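You operate a simulated robot arm through the tools that you are given. There is no shell and no other tool.

You run a simulated robot arm. Do the job below in one go: nothing can be reset, and whatever is moved stays where it is left.

JOB
Open the vent, set zones two and three by the job 427 card, run the load and open the hatch.
Fine: vent open and zone lamps green at the start; the hatch only after DONE.

Only the result counts: the job must be done as asked and must still hold three seconds after the hand-in. Knocking over, shifting, dropping, spilling or breaking anything else fails it.

ROBOT AND FRAMES
A 6-joint arm with a two-finger gripper, fixed in place. Base frame: the origin is on the floor under the middle of its stand, x ahead of it, y to its left, z up. Units: cm, degrees, N and s.
It reaches about 141.7 cm from its shoulder. Its first joint turns from -166.0 to 166.0 degrees. Payload 3.43 kg.
The tool frame sits at the grasp point between the pads (the TCP): z along the fingers, y along the line on which they close. The tips reach 2 cm beyond it. The gripper opens to 19 cm; its body begins 24.8 cm behind the TCP.
Orientation is that of the tool frame in the base frame, as a unit quaternion [w, x, y, z]. With the fingers straight down and closing along the base's y, the tool's x points along the base's -x, its y along +y and its z along -z.

CONTROLS
- The arm moves only by the tool drive_tool. Its argument "series" is a list of rows, each an object of numbers (a shift or turn left out is 0, a gripper value left out holds the last): "x", "y", "z": the shift along the tool's x, y, z in units of 50 mm (1.0 is 50 mm); "wx", "wy", "wz": the turn, a rotation vector about the tool's x, y, z in units of 4 degrees (1.0 is 4 degrees). In form: [{"x": .., "y": .., "z": .., "wx": .., "wy": .., "wz": ..}, ...]. A call has 1 to 20 rows; each row shifts and turns the commanded pose from where the row before left it, along the tool's axes as they then stand. "hand" is the gripper command, from -1 (shut) to 1 (fully open), values between in proportion, set as the call begins (left out, the last holds). A call with a number of a shift or a turn outside -1 to 1 is refused whole. Rows are played at 5 a second. More than 5 cm and 8.6 degrees between two rows, or a gripper value outside its range, and nothing of the call is played. Where a pose cannot be reached the arm comes as near as it can. A force on the tool above 60 N (or 10 N above the force at the start of the call, whichever is more), or a blocked arm, ends the call early, and 0.2 s more pass. Each finger travels about 15.3 cm/s and halts on what it meets, pressing with about 24 N; the grip force reading is that of the motor and also rises with nothing between the fingers. The clock runs only during rows and for 0.2 s after the last one: add rows that do not move to give the fingers time. The reply holds the time, the measured pose of the TCP, the force on the tool along the base axes, the opening and the grip force, in the units named above and with some noise, with the torque about the TCP (base axes, N m) and any sound that the robot's microphone picked up.
- Cameras (640 x 400 px; columns grow to the right, rows downward): "scene" is fixed at [5.3, 49.78, 121.12]; the picture's right is [-0.82, -0.57, 0.00], its down [-0.04, 0.05, -1.00] and it looks along [0.57, -0.82, -0.06] (base axes); focal length 237 px, centre (320, 200). "wrist" rides on the gripper at [7, -0.8, -28.8] in the tool frame; the picture's right is [0.12, 0.99, 0.00], its down [-0.96, 0.12, -0.25] and it looks along [-0.25, 0.03, 0.97] (tool axes); focal length 261 px, centre (320, 200). There is no depth. A picture from a camera that has moved, and an enlarged one, comes with that camera's place and axes in the base frame and with its lens. The place of the scene camera against the robot may be out by one fixed shift of up to 1.2 cm in any direction.
- get_image(camera): a new picture of that camera. No time passes.
- lift_body(by): moves the trunk up (or, below 0, down) by that many cm; the arm rides with it, the base frame stays. It gives what a move gives, with no picture.
- enlarge(camera, box): a new picture of the part [left, top, right, bottom] of that camera's present view, enlarged. No time passes.
- finish_job(): hands the job in; it is judged then, once.

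Nothing tells you positions but the pictures and the camera data. Unless the task says otherwise, let go and move clear before handing in.

The tools are called as a command line: name --argument value ..., lists and objects as JSON in quotes. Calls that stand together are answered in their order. drive_tool: Moves the arm, as the interface text tells. Its arguments: {"type":"object","properties":{"series":{"type":"array"},"hand":{"type":"number"}},"required":["series"]} The other tools are called the same way: lift_body (by) moves the trunk up or down; get_image (camera) takes a picture; enlarge (camera, box) takes an enlarged picture of a part of a camera's view; finish_job () hands the job in.

At the start:

```text
time_s: 0.0
tcp_pos: [46.74, -20.4, 160.47]
ee_rot: [0.0, 0.001, 1.0, 0.0]
contact_force: [-0.4, -0.5, -0.3]
ft_torque: [0.02, 0.0, 0.0]
opening: 19.0
grip_force: 0.0
trunk travel left (down, up): [-37.5, 6.5]
```

scene: 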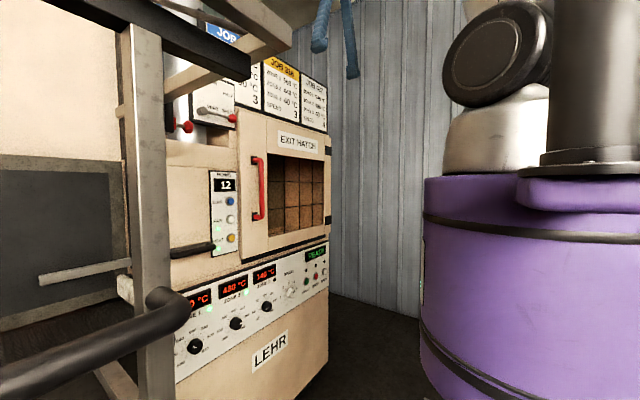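
wrist: 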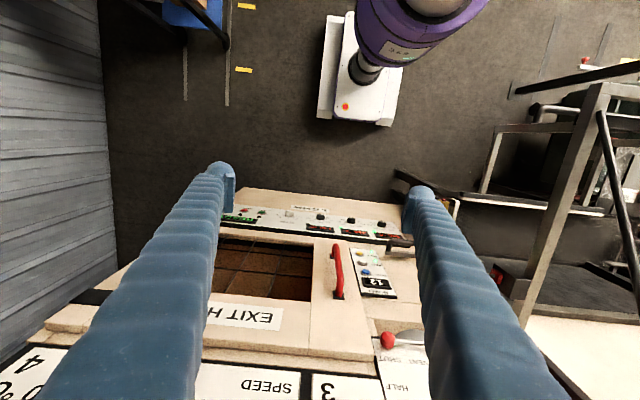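

I see a lehr (annealing oven) with job cards on top, a vent lever, a pager panel (12), a zone panel with knobs and a hatch with a red handle. I'll look closer at every part before moving.

enlarge --camera "scene" --box '[160, 20, 340, 132]'

enlarge --camera "scene" --box '[170, 230, 340, 370]'

enlarge --camera "scene" --box '[160, 150, 270, 270]'

enlarge --camera "wrist" --box '[200, 180, 440, 330]'

enlarge --camera "wrist" --box '[0, 280, 450, 400]'

```text
3.56 times, centred on (250, 76) of scene
camera zoom: at [5.3, 49.78, 121.12], right [-0.82, -0.57, 0.0], down [-0.04, 0.05, -1.0], along [0.57, -0.82, -0.06], focal length 842 px, centre (569, 641)
```

zoom: 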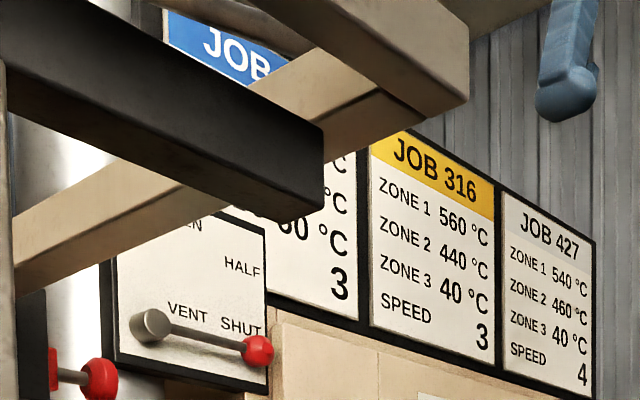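

```text
2.86 times, centred on (255, 300) of scene
camera zoom: at [5.3, 49.78, 121.12], right [-0.82, -0.57, 0.0], down [-0.04, 0.05, -1.0], along [0.57, -0.82, -0.06], focal length 677 px, centre (506, -86)
```

zoom: 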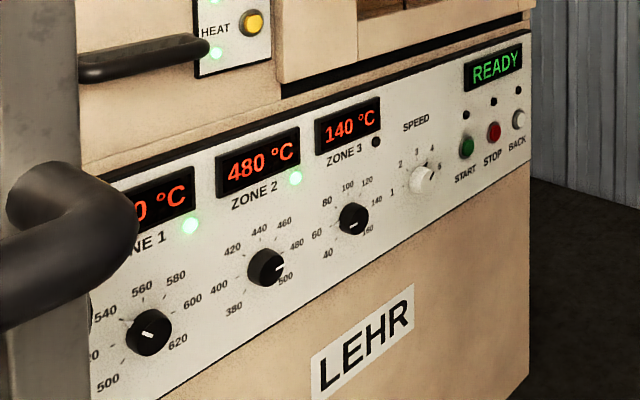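

```text
3.33 times, centred on (215, 210) of scene
camera zoom: at [5.3, 49.78, 121.12], right [-0.82, -0.57, 0.0], down [-0.04, 0.05, -1.0], along [0.57, -0.82, -0.06], focal length 790 px, centre (670, 167)
```

zoom: 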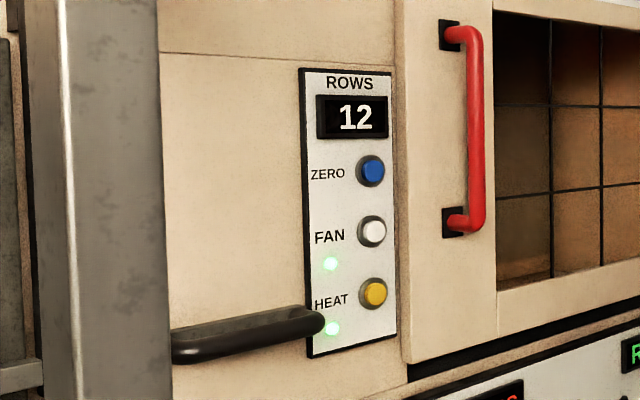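

```text
2.67 times, centred on (320, 255) of wrist
camera zoom: at [39.74, -21.29, 189.28], right [-0.12, 0.99, 0.0], down [0.96, 0.12, 0.25], along [0.25, 0.03, -0.97], focal length 695 px, centre (320, 53)
```

zoom: 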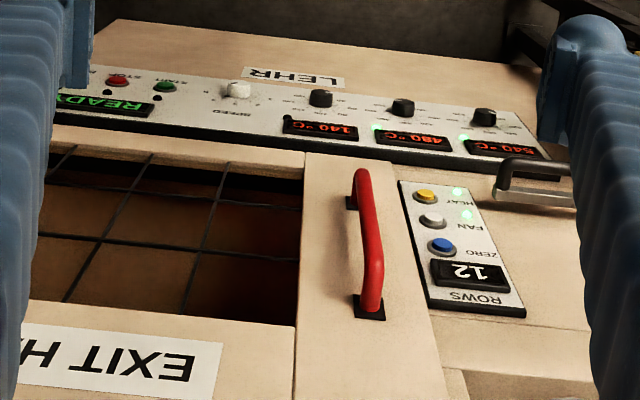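

```text
1.42 times, centred on (225, 340) of wrist
camera zoom: at [39.74, -21.29, 189.28], right [-0.12, 0.99, 0.0], down [0.96, 0.12, 0.25], along [0.25, 0.03, -0.97], focal length 371 px, centre (455, 1)
```

zoom: 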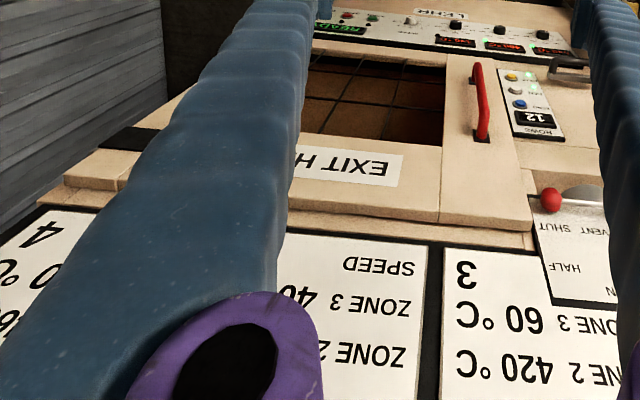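

The machine's front faces the robot at roughly x≈80; knobs sit near z≈70, and the vent lever ball near (79,-2,145). Next I'll check finer details: knob pointers, speed dial, the frame on the left and the rest of the vent plate.

enlarge --camera "scene" --box '[220, 260, 340, 335]'

enlarge --camera "scene" --box '[150, 60, 260, 150]'

enlarge --camera "wrist" --box '[380, 50, 640, 212]'

enlarge --camera "wrist" --box '[210, 195, 420, 260]'

enlarge --camera "scene" --box '[0, 0, 330, 206]'

```text
5.33 times, centred on (280, 298) of scene
camera zoom: at [5.3, 49.78, 121.12], right [-0.82, -0.57, 0.0], down [-0.04, 0.05, -1.0], along [0.57, -0.82, -0.06], focal length 1264 px, centre (533, -320)
```

zoom: 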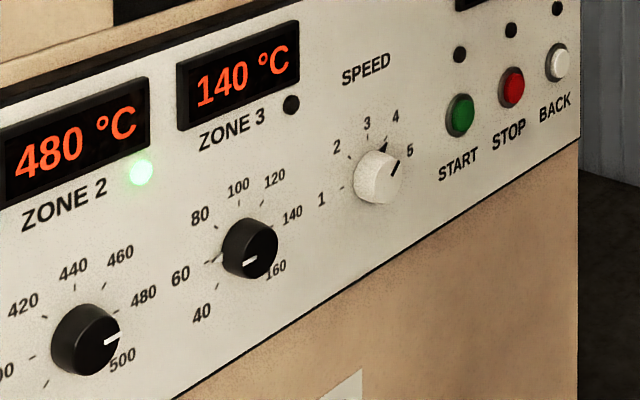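

```text
4.44 times, centred on (205, 105) of scene
camera zoom: at [5.3, 49.78, 121.12], right [-0.82, -0.57, 0.0], down [-0.04, 0.05, -1.0], along [0.57, -0.82, -0.06], focal length 1053 px, centre (831, 622)
```

zoom: 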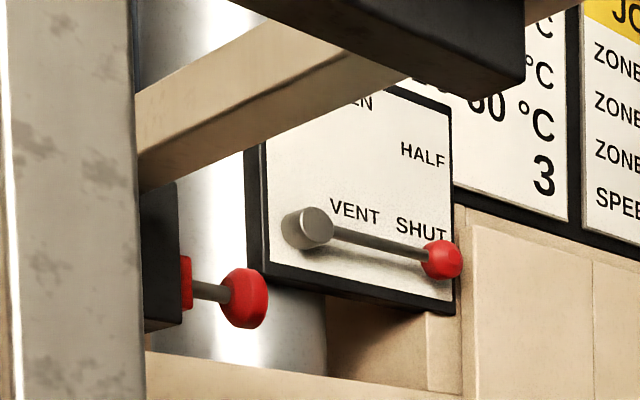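

```text
2.46 times, centred on (510, 131) of wrist
camera zoom: at [39.74, -21.29, 189.28], right [-0.12, 0.99, 0.0], down [0.96, 0.12, 0.25], along [0.25, 0.03, -0.97], focal length 642 px, centre (-148, 370)
```

zoom: 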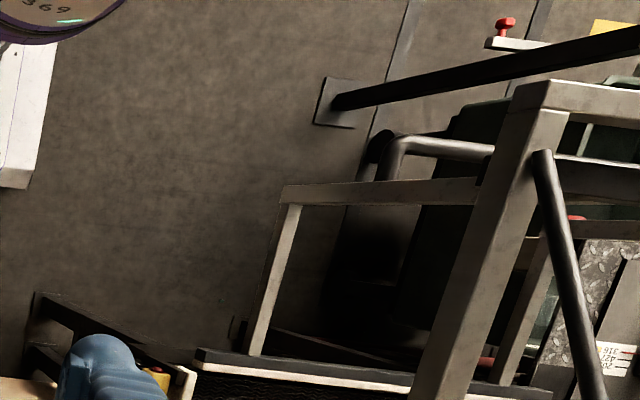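

```text
3.05 times, centred on (315, 228) of wrist
camera zoom: at [39.74, -21.29, 189.28], right [-0.12, 0.99, 0.0], down [0.96, 0.12, 0.25], along [0.25, 0.03, -0.97], focal length 794 px, centre (335, 116)
```

zoom: 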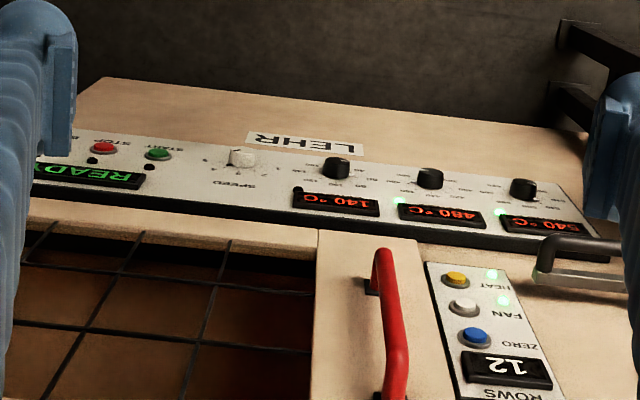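

```text
1.94 times, centred on (165, 103) of scene
camera zoom: at [5.3, 49.78, 121.12], right [-0.82, -0.57, 0.0], down [-0.04, 0.05, -1.0], along [0.57, -0.82, -0.06], focal length 460 px, centre (621, 388)
```

zoom: 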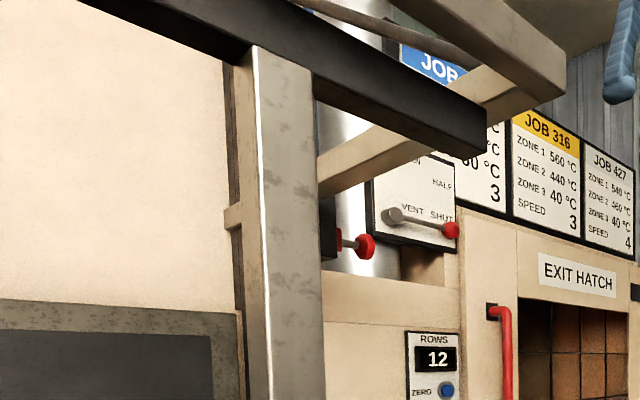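

The front is vertical and the zone 3 dial pointer doesn't seem to match its 140 °C readout, so I need a frontal view. I'll tilt the fingers partway towards +x and look with the wrist camera.

drive_tool --series '[{"wy": -1}, {"wy": -1}, {"wy": -1}, {"wy": -1}, {"wy": -1}, {"wy": -1}, {"wy": -1}, {"wy": -1}, {"wy": -1}, {"wy": -1}]'

get_image --camera "wrist"

get_image --camera "scene"

```text
time_s: 1.6
tcp_pos: [48.88, -22.33, 152.74]
ee_rot: [0.178, 0.013, 0.983, 0.051]
contact_force: [-0.1, 0.7, -0.3]
ft_torque: [-0.02, 0.06, 0.0]
opening: 19.0
grip_force: 0.0
trunk travel left (down, up): [-37.5, 6.5]
stopped in row 8: the arm was blocked; the commanded pose is now the measured one
```

```text
taken
camera wrist: at [32.24, -25.43, 177.01], right [-0.11, 0.99, 0.06], down [0.81, 0.05, 0.58], along [0.57, 0.11, -0.81], focal length 261 px, centre (320, 200)
```

wrist: 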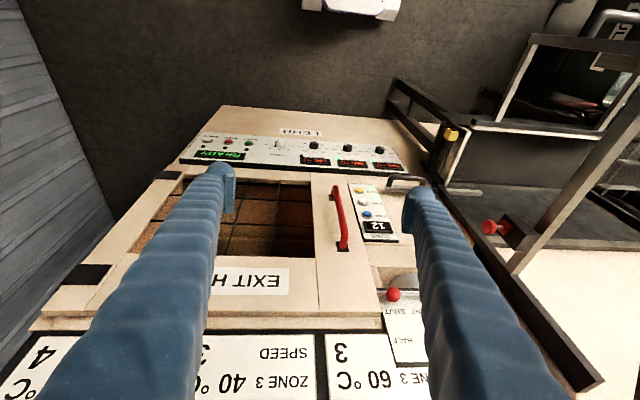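

```text
taken
```

scene: 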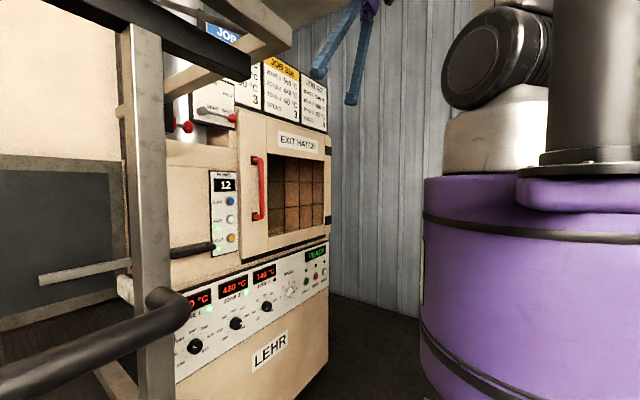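

The arm was blocked because it is folded too close to its base. I'll move forward and down in front of the hatch, well short of the face, straightening the small twist, and then continue tilting.

drive_tool --series '[{"x": -0.083, "y": -0.084, "z": 0.92}, {"x": -0.083, "y": -0.084, "z": 0.92}, {"x": -0.083, "y": -0.084, "z": 0.92}, {"x": -0.083, "y": -0.084, "z": 0.92}, {"x": -0.083, "y": -0.084, "z": 0.92}, {"x": -0.083, "y": -0.084, "z": 0.92}, {"wx": 0.68}, {"wx": 0.68}]'

```text
time_s: 3.4
tcp_pos: [61.1, -22.26, 127.75]
ee_rot: [0.179, 0.021, 0.984, 0.002]
contact_force: [0.4, 0.2, 0.1]
ft_torque: [-0.07, 0.05, -0.02]
opening: 19.01
grip_force: 0.0
trunk travel left (down, up): [-37.5, 6.5]
```

The arm is now in front of the hatch at a safe distance. I'll keep tilting the fingers towards the machine.

drive_tool --series '[{"wy": -1}, {"wy": -1}, {"wy": -1}, {"wy": -1}, {"wy": -1}, {"wy": -1}, {"wy": -1}, {"wy": -1}, {"wy": -1}]'

get_image --camera "wrist"

get_image --camera "scene"

```text
time_s: 5.4
tcp_pos: [64.24, -24.43, 129.65]
ee_rot: [0.45, 0.019, 0.893, 0.007]
contact_force: [0.1, 0.6, 0.6]
ft_torque: [0.02, -0.03, 0.01]
opening: 18.99
grip_force: 0.1
out of reach, approached as far as the arm can: row 5, 8, 9
trunk travel left (down, up): [-37.5, 6.5]
```

```text
taken
camera wrist: at [36.95, -24.76, 141.01], right [-0.04, 1.0, -0.07], down [0.38, 0.08, 0.92], along [0.93, 0.02, -0.38], focal length 261 px, centre (320, 200)
```

wrist: 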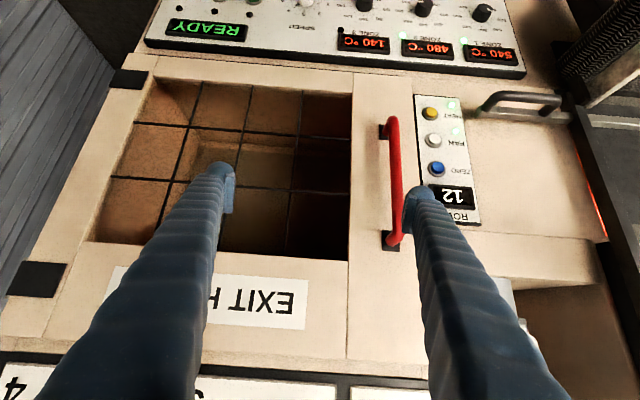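

```text
taken
```

scene: 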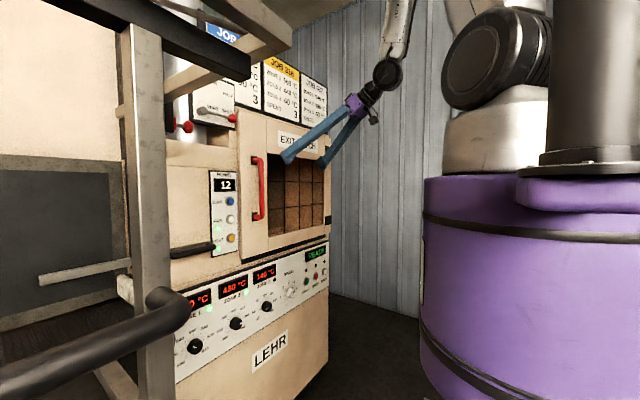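

Rotation at this height is near the arm's inner limit. I'll go lower, where there's more room and a better view of the zone panel, and finish levelling the fingers there.

drive_tool --series '[{"x": 0.9, "z": 0.463, "y": -0.034}, {"x": 0.9, "z": 0.463, "y": -0.034}, {"x": 0.9, "z": 0.463, "y": -0.034}, {"x": 0.9, "z": 0.463, "y": -0.034}, {"x": 0.9, "z": 0.463, "y": -0.034}, {"x": 0.9, "z": 0.463, "y": -0.034}]'

drive_tool --series '[{"wy": -1}, {"wy": -1}, {"wy": -1}, {"wy": -1}, {"wy": -1}]'

get_image --camera "wrist"

get_image --camera "scene"

```text
refused: row 1 steps farther than a row can; nothing moved
```

```text
time_s: 6.6
tcp_pos: [69.05, -29.28, 133.97]
ee_rot: [0.595, 0.024, 0.804, 0.01]
contact_force: [0.5, -0.1, 0.1]
ft_torque: [0.02, 0.02, -0.06]
opening: 18.99
grip_force: 0.1
out of reach, approached as far as the arm can: row 1, 2, 3, 4, 5
trunk travel left (down, up): [-37.5, 6.5]
```

```text
taken
camera wrist: at [39.55, -29.43, 135.61], right [-0.01, 1.0, -0.07], down [0.05, 0.07, 1.0], along [1.0, 0.01, -0.05], focal length 261 px, centre (320, 200)
```

wrist: 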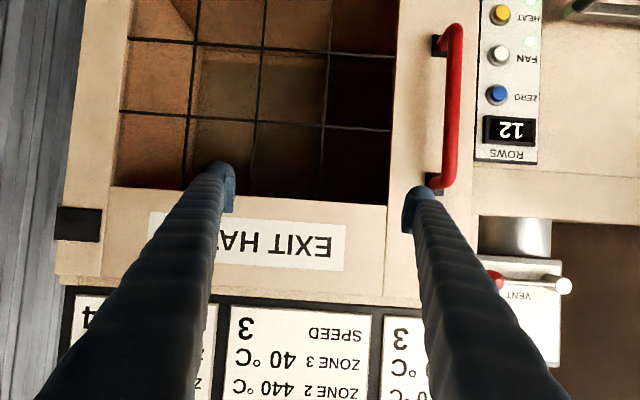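

```text
taken
```

scene: 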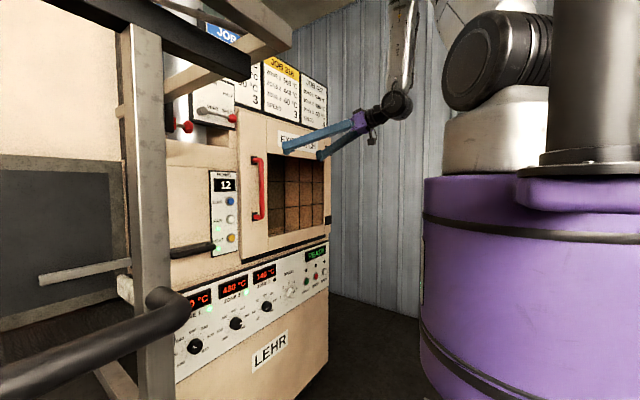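

The fingers now point mostly at the machine, clear of the hatch. I'll lower the hand about 35 cm (smaller rows this time) to view the dial panel.

drive_tool --series '[{"x": 0.866, "y": -0.042, "z": 0.161}, {"x": 0.866, "y": -0.042, "z": 0.161}, {"x": 0.866, "y": -0.042, "z": 0.161}, {"x": 0.866, "y": -0.042, "z": 0.161}, {"x": 0.866, "y": -0.042, "z": 0.161}, {"x": 0.866, "y": -0.042, "z": 0.161}, {"x": 0.866, "y": -0.042, "z": 0.161}, {"x": 0.866, "y": -0.042, "z": 0.161}]'

get_image --camera "wrist"

get_image --camera "scene"

```text
time_s: 8.4
tcp_pos: [65.14, -32.33, 132.49]
ee_rot: [0.589, 0.027, 0.807, 0.014]
contact_force: [-0.2, -0.4, -0.4]
ft_torque: [0.01, 0.02, -0.02]
opening: 19.02
grip_force: 0.0
out of reach, approached as far as the arm can: row 1, 2, 3, 4, 5, 6, 7, 8
trunk travel left (down, up): [-37.5, 6.5]
```

```text
taken
camera wrist: at [35.66, -32.52, 134.56], right [-0.01, 1.0, -0.06], down [0.06, 0.06, 1.0], along [1.0, 0.01, -0.06], focal length 261 px, centre (320, 200)
```

wrist: 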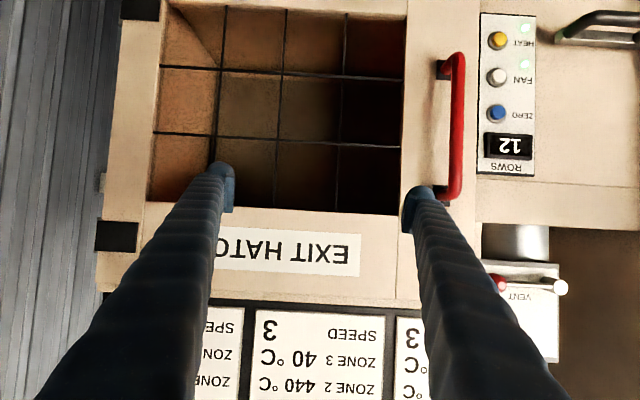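

```text
taken
```

scene: 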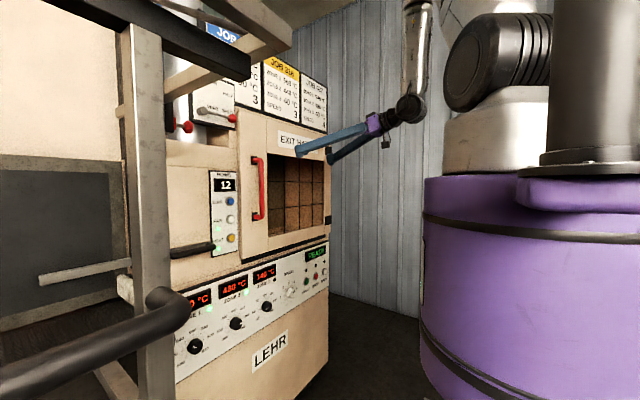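

The arm isn't reaching that pose, so a joint limit is probably involved. Let me look at the arm's structure in the scene view before choosing the trunk height.

enlarge --camera "scene" --box '[280, 0, 600, 200]'

lift_body --by -15

get_image --camera "scene"

get_image --camera "wrist"

```text
2.00 times, centred on (440, 100) of scene
camera zoom: at [5.3, 49.78, 121.12], right [-0.82, -0.57, 0.0], down [-0.04, 0.05, -1.0], along [0.57, -0.82, -0.06], focal length 474 px, centre (80, 400)
```

zoom: 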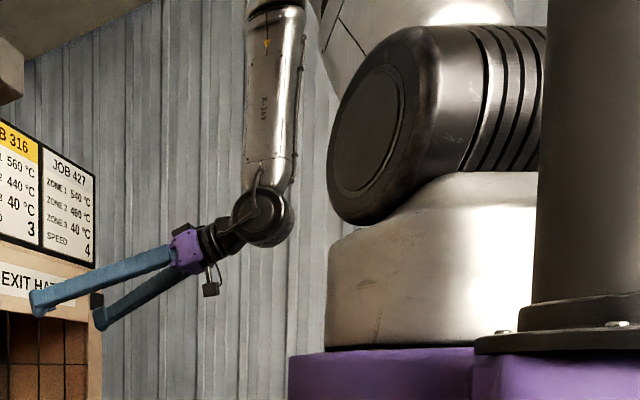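

```text
time_s: 10.2
tcp_pos: [65.26, -32.46, 117.61]
ee_rot: [0.59, 0.028, 0.807, 0.014]
contact_force: [-0.5, 0.1, -0.5]
ft_torque: [-0.01, 0.03, -0.01]
opening: 19.02
grip_force: 0.2
trunk travel left (down, up): [-22.5, 21.5]
```

```text
taken
```

scene: 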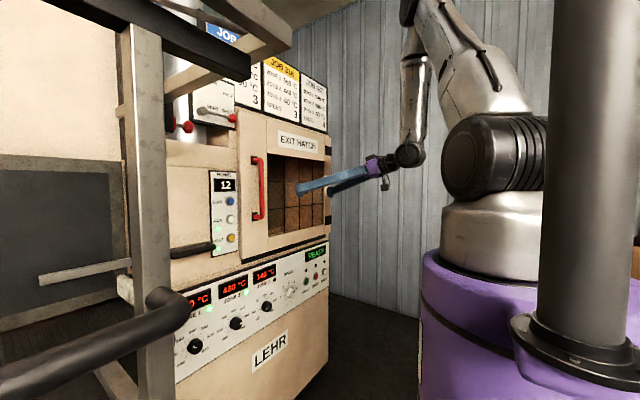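

```text
taken
camera wrist: at [35.63, -32.53, 119.58], right [-0.01, 1.0, -0.06], down [0.06, 0.06, 1.0], along [1.0, 0.01, -0.06], focal length 261 px, centre (320, 200)
```

wrist: 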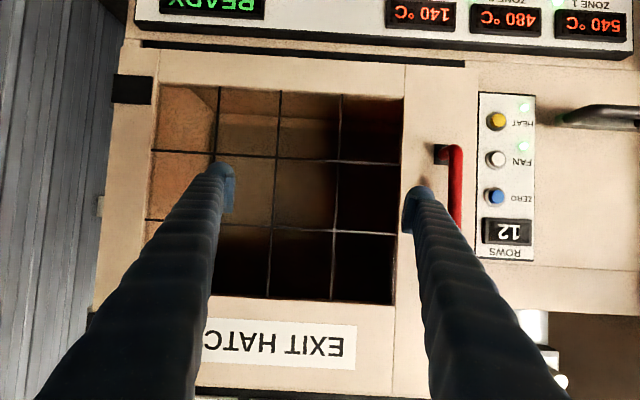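

The elbow is folded near its minimum, so the arm can't go this close to the base with level fingers. I'll command farther out towards the machine (still ~8 cm short of it) to bring the pose back within reach.

drive_tool --series '[{"z": 0.5}, {"z": 0.5}, {"z": 0.5}, {}, {}, {}]'

get_image --camera "scene"

get_image --camera "wrist"

```text
time_s: 11.6
tcp_pos: [72.33, -32.57, 115.13]
ee_rot: [0.59, 0.027, 0.807, 0.014]
contact_force: [-0.3, -0.8, -1.1]
ft_torque: [-0.03, 0.01, 0.02]
opening: 18.99
grip_force: 0.2
trunk travel left (down, up): [-22.5, 21.5]
```

```text
taken
```

scene: 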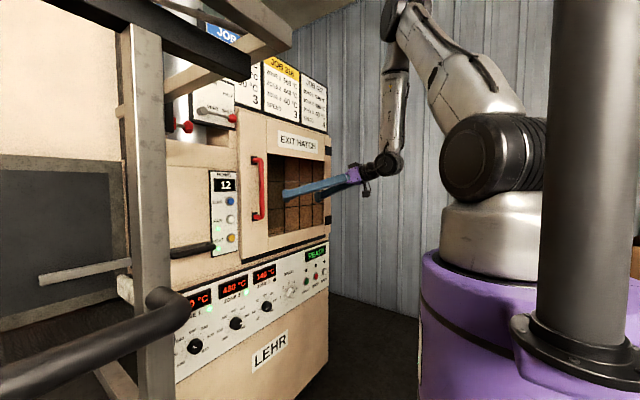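

```text
taken
camera wrist: at [42.81, -32.67, 117.12], right [-0.01, 1.0, -0.06], down [0.06, 0.06, 1.0], along [1.0, 0.01, -0.06], focal length 261 px, centre (320, 200)
```

wrist: 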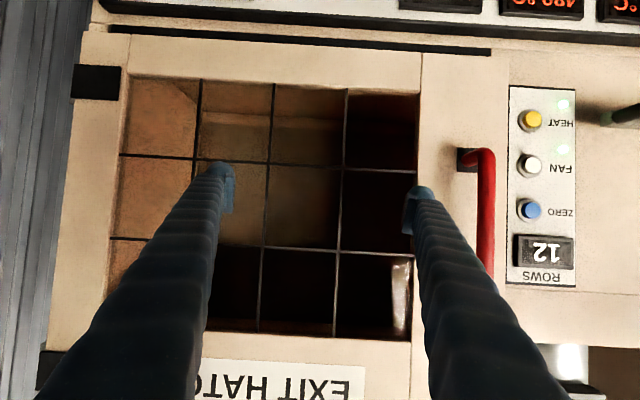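

Moving is normal again. I'll go down to about z=93 for a view of the zone panel.

drive_tool --series '[{"x": 0.884, "y": -0.048, "z": 0.116}, {"x": 0.884, "y": -0.048, "z": 0.116}, {"x": 0.884, "y": -0.048, "z": 0.116}, {"x": 0.884, "y": -0.048, "z": 0.116}, {"x": 0.884, "y": -0.048, "z": 0.116}]'

get_image --camera "wrist"

get_image --camera "scene"

```text
time_s: 12.8
tcp_pos: [75.02, -40.66, 102.9]
ee_rot: [0.582, 0.03, 0.812, 0.03]
contact_force: [1.0, -0.1, 0.7]
ft_torque: [-0.03, -0.04, 0.06]
opening: 18.99
grip_force: 0.0
out of reach, approached as far as the arm can: row 1, 2, 3, 4, 5
trunk travel left (down, up): [-22.5, 21.5]
```

```text
taken
camera wrist: at [45.47, -41.19, 105.46], right [-0.02, 1.0, -0.03], down [0.07, 0.03, 1.0], along [1.0, 0.02, -0.08], focal length 261 px, centre (320, 200)
```

wrist: 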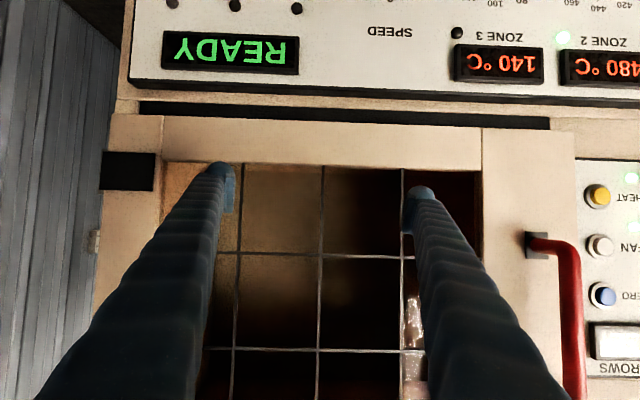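

```text
taken
```

scene: 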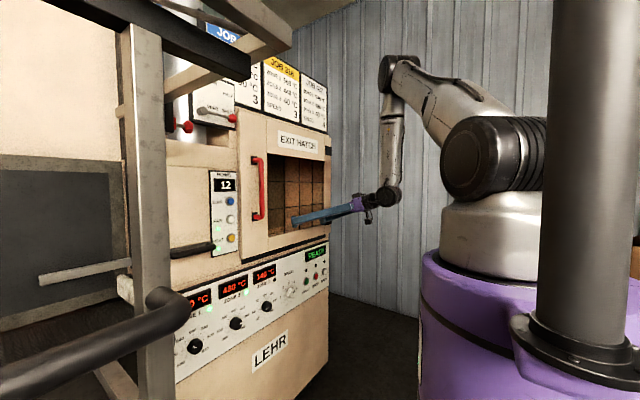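

The zone panel can't be reached with level fingers in this arm posture; I suspect a wrist bend limit. I'll test it by tilting the fingers a bit downwards again and seeing whether the commanded point becomes reachable.

drive_tool --series '[{"wy": 1}, {"wy": 1}, {"wy": 1}, {"wy": 1}, {}]'

get_image --camera "scene"

```text
time_s: 14.0
tcp_pos: [75.02, -40.93, 103.14]
ee_rot: [0.472, 0.024, 0.881, 0.018]
contact_force: [-0.1, -0.4, 0.6]
ft_torque: [-0.04, -0.02, -0.06]
opening: 19.0
grip_force: 0.0
trunk travel left (down, up): [-22.5, 21.5]
```

```text
taken
```

scene: 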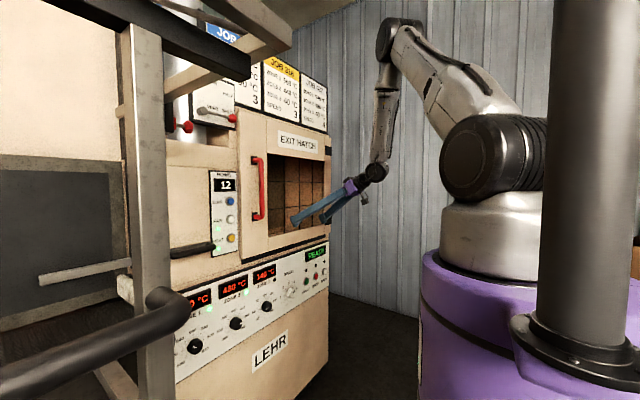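

The commanded pose stays with the reached one, good. Now I'll test moving down with this steeper tilt.

drive_tool --series '[{"x": 0.735, "z": 0.25, "y": -0.045}, {"x": 0.735, "z": 0.25, "y": -0.045}, {"x": 0.735, "z": 0.25, "y": -0.045}, {"x": 0.735, "z": 0.25, "y": -0.045}]'

get_image --camera "wrist"

get_image --camera "scene"

```text
time_s: 15.0
tcp_pos: [72.03, -41.78, 88.43]
ee_rot: [0.466, 0.026, 0.884, 0.028]
contact_force: [1.1, 0.7, 0.2]
ft_torque: [-0.06, 0.02, -0.04]
opening: 19.0
grip_force: 0.0
out of reach, approached as far as the arm can: row 4
trunk travel left (down, up): [-22.5, 21.5]
```

```text
taken
camera wrist: at [44.19, -42.84, 98.85], right [-0.05, 1.0, -0.03], down [0.34, 0.04, 0.94], along [0.94, 0.04, -0.34], focal length 261 px, centre (320, 200)
```

wrist: 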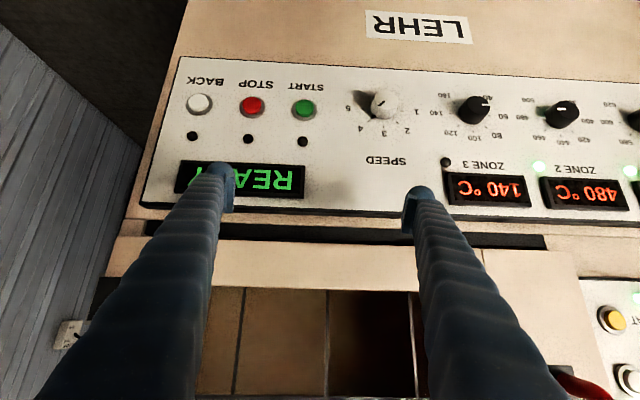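

```text
taken
```

scene: 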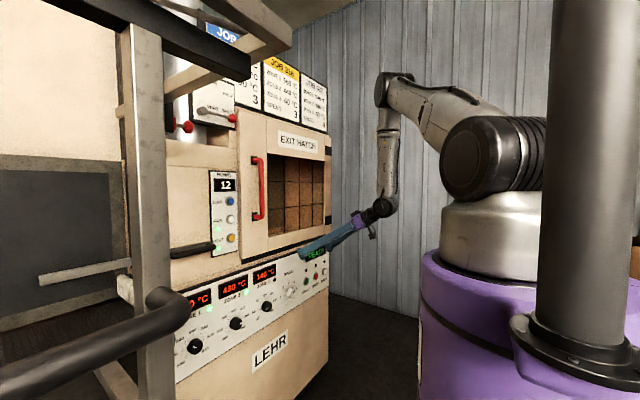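

I now have a good view of the panel (upside-down). Let me enlarge it to read the dials.

enlarge --camera "wrist" --box '[330, 60, 640, 220]'

enlarge --camera "wrist" --box '[430, 75, 610, 185]'

enlarge --camera "wrist" --box '[160, 60, 430, 210]'

```text
2.06 times, centred on (485, 140) of wrist
camera zoom: at [44.19, -42.84, 98.85], right [-0.05, 1.0, -0.03], down [0.34, 0.04, 0.94], along [0.94, 0.04, -0.34], focal length 538 px, centre (-21, 324)
```

zoom: 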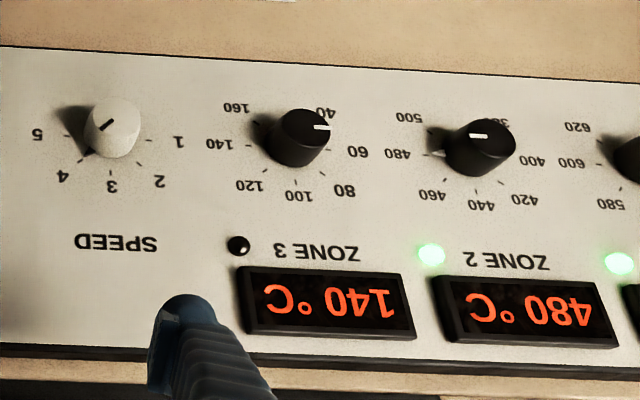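

```text
3.56 times, centred on (520, 130) of wrist
camera zoom: at [44.19, -42.84, 98.85], right [-0.05, 1.0, -0.03], down [0.34, 0.04, 0.94], along [0.94, 0.04, -0.34], focal length 927 px, centre (-391, 449)
```

zoom: 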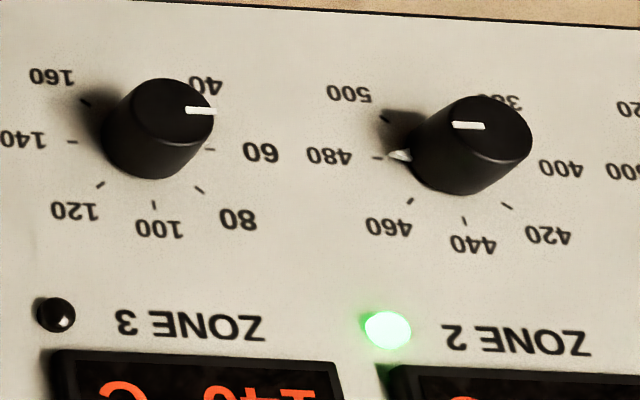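

```text
2.37 times, centred on (295, 135) of wrist
camera zoom: at [44.19, -42.84, 98.85], right [-0.05, 1.0, -0.03], down [0.34, 0.04, 0.94], along [0.94, 0.04, -0.34], focal length 618 px, centre (379, 354)
```

zoom: 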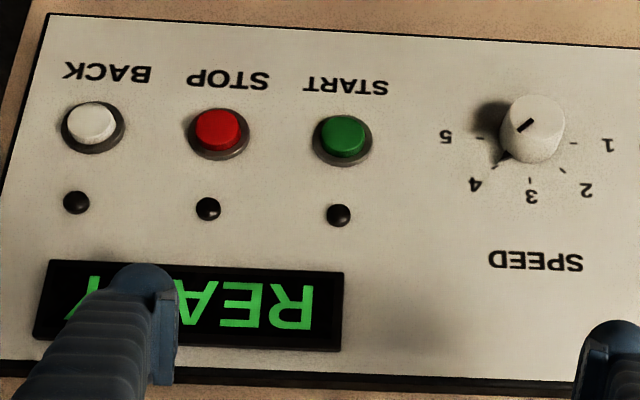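

Dials read: zone 2 points at 480 (needs 460), zone 3 points at 60 while its readout is still 140 because the vent is shut (needs 40); both need one 45° step counter-clockwise. A lower trunk gives the arm more room for level fingers at the vent, so I'll lower it while the hand is clear of the panel.

lift_body --by -22

```text
time_s: 17.3
tcp_pos: [71.98, -41.96, 66.71]
ee_rot: [0.467, 0.026, 0.883, 0.027]
contact_force: [-0.4, -0.3, 0.2]
ft_torque: [0.03, 0.0, -0.01]
opening: 18.99
grip_force: 0.2
trunk travel left (down, up): [-0.5, 43.5]
```

Trunk is down. Now I'll raise the hand straight up while backing off 8 cm, closing the fingers on the way.

drive_tool --hand -1 --series '[{"x": -0.691, "y": 0.064, "z": -0.618}, {"x": -0.691, "y": 0.064, "z": -0.618}, {"x": -0.691, "y": 0.064, "z": -0.618}, {"x": -0.691, "y": 0.064, "z": -0.618}, {"x": -0.691, "y": 0.064, "z": -0.618}, {"x": -0.691, "y": 0.064, "z": -0.618}, {"x": -0.691, "y": 0.064, "z": -0.618}, {"x": -0.691, "y": 0.064, "z": -0.618}, {"x": -0.691, "y": 0.064, "z": -0.618}, {"x": -0.691, "y": 0.064, "z": -0.618}, {"x": -0.691, "y": 0.064, "z": -0.618}, {"x": -0.691, "y": 0.064, "z": -0.618}, {"x": -0.691, "y": 0.064, "z": -0.618}]'

get_image --camera "wrist"

get_image --camera "scene"

```text
time_s: 20.1
tcp_pos: [63.87, -42.18, 126.71]
ee_rot: [0.467, 0.026, 0.883, 0.027]
contact_force: [0.4, 0.2, -0.2]
ft_torque: [0.05, -0.02, 0.04]
opening: 0.02
grip_force: 24.2
trunk travel left (down, up): [-0.5, 43.5]
```

```text
taken
camera wrist: at [36.08, -43.1, 136.97], right [-0.05, 1.0, -0.03], down [0.34, 0.04, 0.94], along [0.94, 0.04, -0.34], focal length 261 px, centre (320, 200)
```

wrist: 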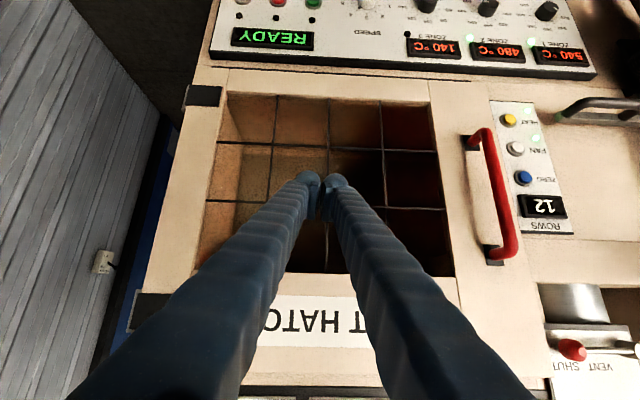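

```text
taken
```

scene: 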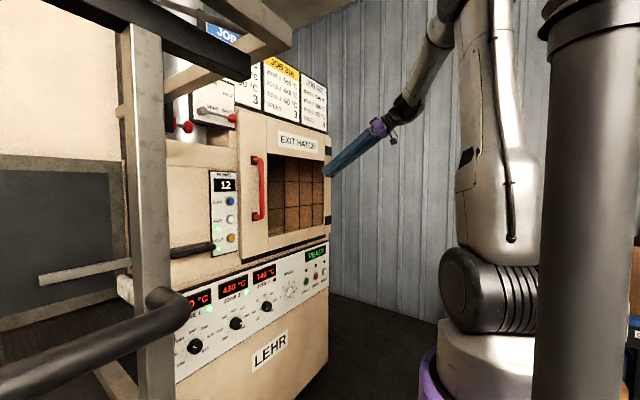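

Good, plenty of room now. I'll level the fingers here, then look.

drive_tool --series '[{"wy": -1}, {"wy": -1}, {"wy": -1}, {"wy": -1}, {"wy": -1}, {"wy": -1}, {"wy": -1}, {"wy": -1}, {"wx": 0.33}]'

get_image --camera "wrist"

```text
time_s: 22.1
tcp_pos: [64.0, -41.97, 126.4]
ee_rot: [0.692, 0.041, 0.721, 0.012]
contact_force: [0.7, -1.2, -0.5]
ft_torque: [-0.01, -0.03, 0.13]
opening: 0.0
grip_force: 24.2
trunk travel left (down, up): [-0.5, 43.5]
```

```text
taken
camera wrist: at [34.96, -41.03, 120.51], right [0.04, 1.0, -0.05], down [-0.21, 0.05, 0.98], along [0.98, -0.03, 0.21], focal length 261 px, centre (320, 200)
```

wrist: 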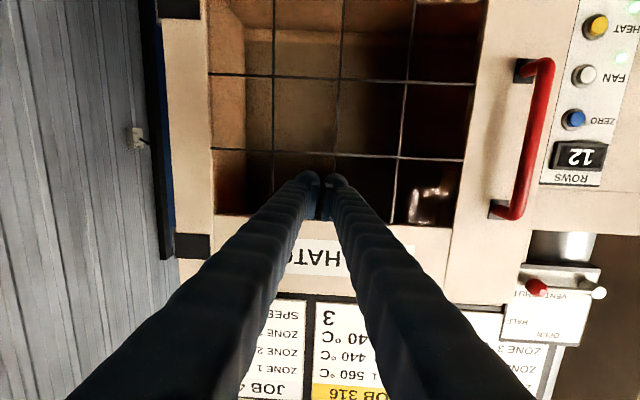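

I can see the vent plate now. I'll zoom in on it and its surroundings.

enlarge --camera "wrist" --box '[480, 210, 640, 310]'

enlarge --camera "wrist" --box '[480, 250, 640, 350]'

```text
4.00 times, centred on (560, 260) of wrist
camera zoom: at [34.96, -41.03, 120.51], right [0.04, 1.0, -0.05], down [-0.21, 0.05, 0.98], along [0.98, -0.03, 0.21], focal length 1043 px, centre (-640, -40)
```

zoom: 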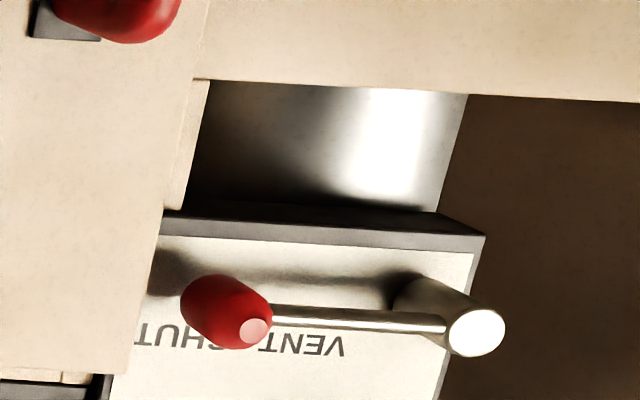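

```text
4.00 times, centred on (560, 300) of wrist
camera zoom: at [34.96, -41.03, 120.51], right [0.04, 1.0, -0.05], down [-0.21, 0.05, 0.98], along [0.98, -0.03, 0.21], focal length 1043 px, centre (-640, -200)
```

zoom: 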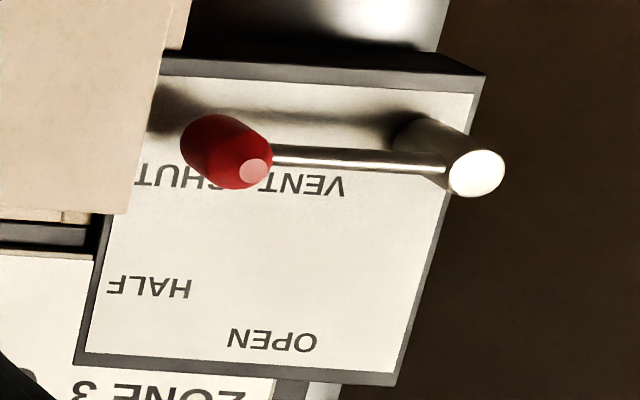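

The lever (SHUT, pointing right) has its hub at about (79, 8, 144) with a thin rod to the red ball. My plan is to straddle the rod loosely with the fingers one above the other and swing it up about the hub, so I'll first roll the hand 90° at this safe distance.

drive_tool --hand -0.526 --series '[{"wx": -0.56}, {"wz": 1}, {"wz": 1}, {"wz": 1}, {"wz": 1}, {"wz": 1}, {"wz": 1}, {"wz": 1}, {"wz": 1}, {"wz": 1}, {"wz": 1}, {"wz": 1}, {"wz": 1}, {"wz": 1}, {"wz": 1}, {"wz": 1}, {"wz": 1}, {"wz": 1}, {"wz": 1}, {"wz": 1}]'

```text
time_s: 26.3
tcp_pos: [63.92, -42.05, 126.44]
ee_rot: [0.53, 0.464, 0.552, 0.446]
contact_force: [-0.2, -1.0, -0.5]
ft_torque: [-0.02, -0.01, 0.01]
opening: 4.5
grip_force: 0.1
trunk travel left (down, up): [-0.5, 43.5]
```

Roll is nearly complete. I'll finish it and move over to stand off in front of the vent rod.

drive_tool --series '[{"wz": 0.83}, {"wz": 0.82}, {"wz": 0.82}, {"x": 0.9, "y": 0.355, "z": 0.066}, {"x": 0.9, "y": 0.355, "z": 0.066}, {"x": 0.9, "y": 0.355, "z": 0.066}, {"x": 0.9, "y": 0.355, "z": 0.066}, {"x": 0.9, "y": 0.355, "z": 0.066}, {"x": 0.9, "y": 0.355, "z": 0.066}, {"x": 0.9, "y": 0.355, "z": 0.066}, {"x": 0.9, "y": 0.355, "z": 0.066}, {"x": 0.9, "y": 0.355, "z": 0.066}, {"x": 0.9, "y": 0.355, "z": 0.066}]'

get_image --camera "wrist"

get_image --camera "scene"

```text
time_s: 28.4
tcp_pos: [70.67, -16.46, 126.92]
ee_rot: [0.429, 0.565, 0.52, 0.476]
contact_force: [-0.7, -1.5, -0.4]
ft_torque: [0.03, -0.04, 0.18]
opening: 4.49
grip_force: 0.1
trunk travel left (down, up): [-0.5, 43.5]
stopped in row 10: the arm was blocked; the commanded pose is now the measured one
```

```text
taken
camera wrist: at [42.28, -9.55, 131.76], right [0.18, 0.03, 0.98], down [-0.23, -0.97, 0.07], along [0.96, -0.24, -0.17], focal length 261 px, centre (320, 200)
```

wrist: 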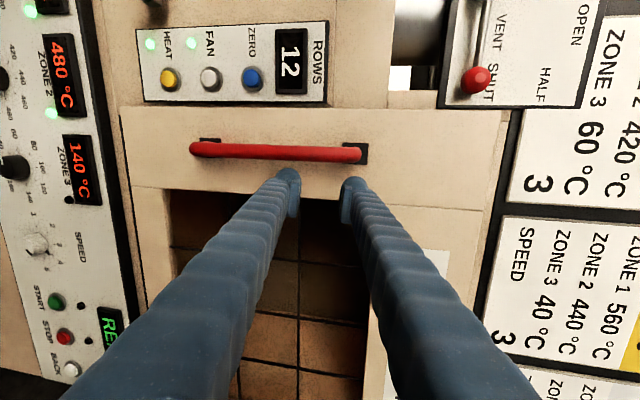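

```text
taken
```

scene: 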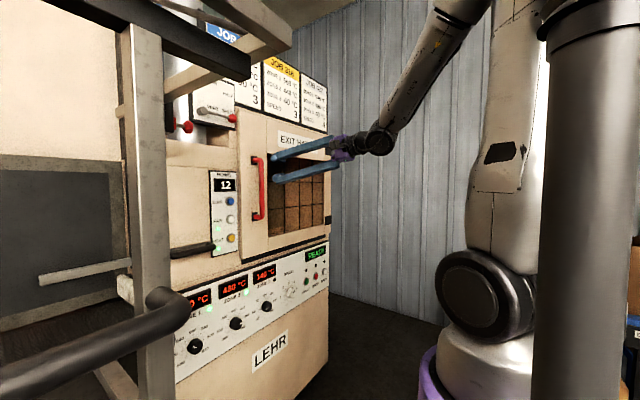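

The arm got held up mid-way, likely from passing a near-straight wrist, with the fingertips near the red handle but not touching. I'll back off 6 cm first, then raise the trunk some to get more wrist bend.

drive_tool --series '[{"z": -0.6}, {"z": -0.6}]'

lift_body --by 12

get_image --camera "scene"

```text
time_s: 29.2
tcp_pos: [66.73, -17.85, 120.49]
ee_rot: [0.382, 0.601, 0.523, 0.468]
contact_force: [-0.3, 0.4, -0.3]
ft_torque: [0.01, -0.04, 0.04]
opening: 4.52
grip_force: 0.1
trunk travel left (down, up): [-0.5, 43.5]
stopped in row 2: the arm was blocked; the commanded pose is now the measured one
```

```text
time_s: 30.7
tcp_pos: [66.66, -17.78, 132.63]
ee_rot: [0.381, 0.601, 0.523, 0.469]
contact_force: [-0.4, -0.2, 0.7]
ft_torque: [0.02, 0.03, -0.01]
opening: 4.49
grip_force: 0.0
trunk travel left (down, up): [-12.5, 31.5]
```

```text
taken
```

scene: 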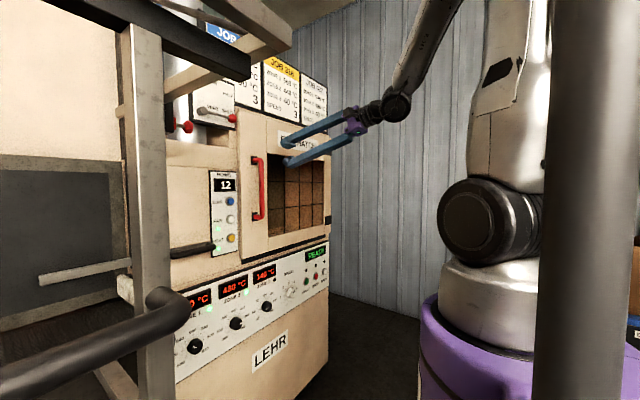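

I now understand the limits: the upper arm can't lean back past vertical, and the elbow has a minimum fold. I'll raise the trunk another 5 cm and move the hand forward-up, away from those limits and above the hatch handle.

lift_body --by 5

drive_tool --series '[{"x": 0.323, "y": 0.39, "z": 0.336}, {"x": 0.323, "y": 0.39, "z": 0.336}, {"x": 0.323, "y": 0.39, "z": 0.336}]'

```text
time_s: 31.6
tcp_pos: [66.64, -17.81, 137.61]
ee_rot: [0.382, 0.601, 0.522, 0.469]
contact_force: [0.0, -0.2, 0.1]
ft_torque: [0.0, -0.01, 0.02]
opening: 4.49
grip_force: 0.2
trunk travel left (down, up): [-17.5, 26.5]
```

```text
time_s: 32.4
tcp_pos: [72.85, -13.85, 143.11]
ee_rot: [0.383, 0.6, 0.522, 0.47]
contact_force: [-0.2, 0.6, 0.1]
ft_torque: [0.02, 0.02, 0.01]
opening: 4.51
grip_force: 0.1
trunk travel left (down, up): [-17.5, 26.5]
```

That worked. Now leveling the fingers and correcting the roll.

drive_tool --series '[{"wx": -0.975, "wz": -0.617}, {"wx": -0.975, "wz": -0.617}, {"wx": -0.975, "wz": -0.617}, {"wx": -0.975, "wz": -0.617}]'

get_image --camera "wrist"

get_image --camera "scene"

```text
time_s: 33.4
tcp_pos: [73.27, -13.8, 143.24]
ee_rot: [0.5, 0.495, 0.504, 0.5]
contact_force: [-0.6, -0.4, 0.1]
ft_torque: [0.0, 0.0, -0.01]
opening: 4.51
grip_force: 0.0
trunk travel left (down, up): [-17.5, 26.5]
```

```text
taken
camera wrist: at [44.42, -6.98, 142.18], right [0.0, 0.13, 0.99], down [-0.24, -0.96, 0.12], along [0.97, -0.24, 0.03], focal length 261 px, centre (320, 200)
```

wrist: 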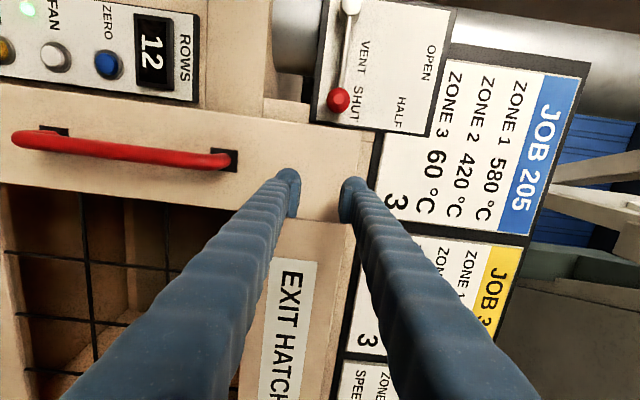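

```text
taken
```

scene: 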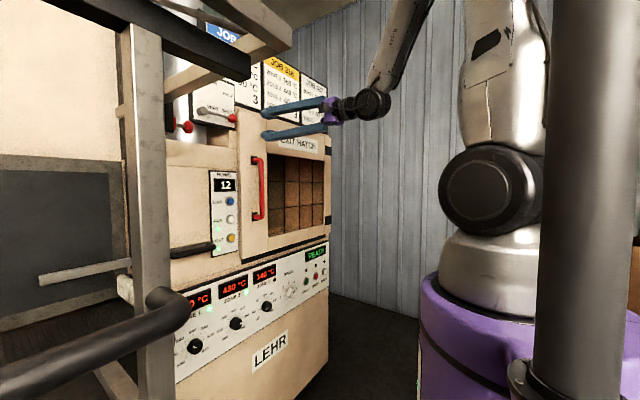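

The hand is level and aligned. Let me zoom on the vent to fix the rod position accurately.

enlarge --camera "wrist" --box '[250, 0, 490, 150]'

enlarge --camera "scene" --box '[180, 70, 340, 170]'

```text
2.67 times, centred on (370, 75) of wrist
camera zoom: at [44.42, -6.98, 142.18], right [0.0, 0.13, 0.99], down [-0.24, -0.96, 0.12], along [0.97, -0.24, 0.03], focal length 695 px, centre (187, 533)
```

zoom: 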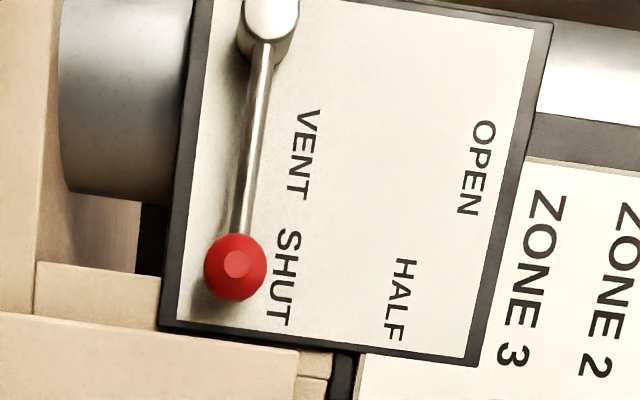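

```text
4.00 times, centred on (260, 120) of scene
camera zoom: at [5.3, 49.78, 121.12], right [-0.82, -0.57, 0.0], down [-0.04, 0.05, -1.0], along [0.57, -0.82, -0.06], focal length 948 px, centre (560, 520)
```

zoom: 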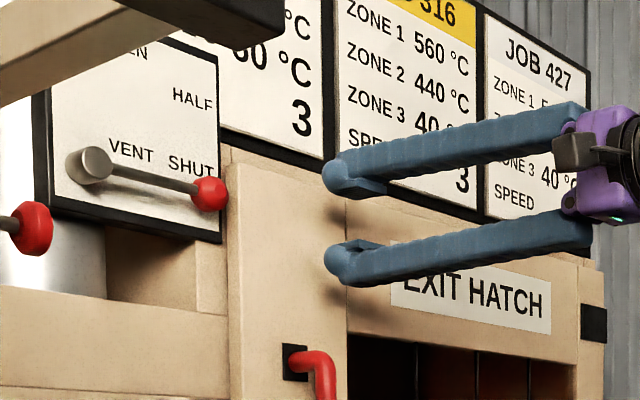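

Rod line is at z≈144.05, hub y≈7.3, ball y≈-2.5, plane x≈79.5. I'll slide over so the finger gap is centred on the rod's middle (y≈2.4), still in front of it.

drive_tool --series '[{"x": 0.81, "y": 0.04, "z": 0.085}, {"x": 0.81, "y": 0.04, "z": 0.085}, {"x": 0.81, "y": 0.04, "z": 0.085}, {"x": 0.81, "y": 0.04, "z": 0.085}]'

get_image --camera "wrist"

enlarge --camera "scene" --box '[180, 70, 340, 170]'

```text
time_s: 34.4
tcp_pos: [73.95, -3.5, 145.61]
ee_rot: [0.49, 0.488, 0.513, 0.509]
contact_force: [-0.1, 0.2, 0.7]
ft_torque: [0.0, -0.02, -0.01]
opening: 4.51
grip_force: 0.0
out of reach, approached as far as the arm can: row 1, 2, 3, 4
trunk travel left (down, up): [-17.5, 26.5]
```

```text
taken
camera wrist: at [44.9, 2.31, 144.62], right [0.0, 0.13, 0.99], down [-0.2, -0.97, 0.12], along [0.98, -0.2, 0.03], focal length 261 px, centre (320, 200)
```

wrist: 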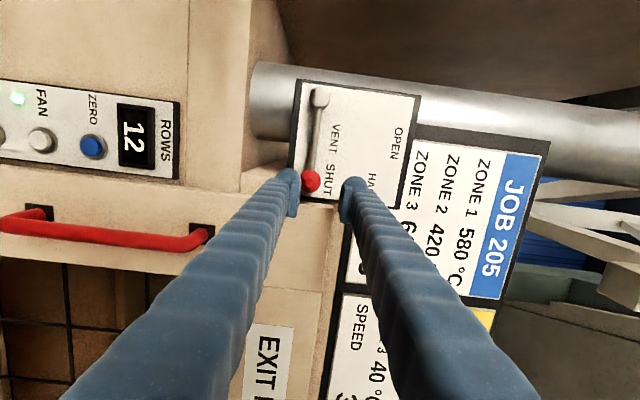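

```text
4.00 times, centred on (260, 120) of scene
camera zoom: at [5.3, 49.78, 121.12], right [-0.82, -0.57, 0.0], down [-0.04, 0.05, -1.0], along [0.57, -0.82, -0.06], focal length 948 px, centre (560, 520)
```

zoom: 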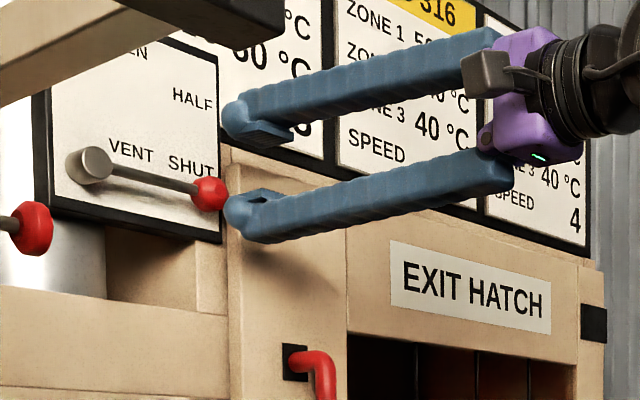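

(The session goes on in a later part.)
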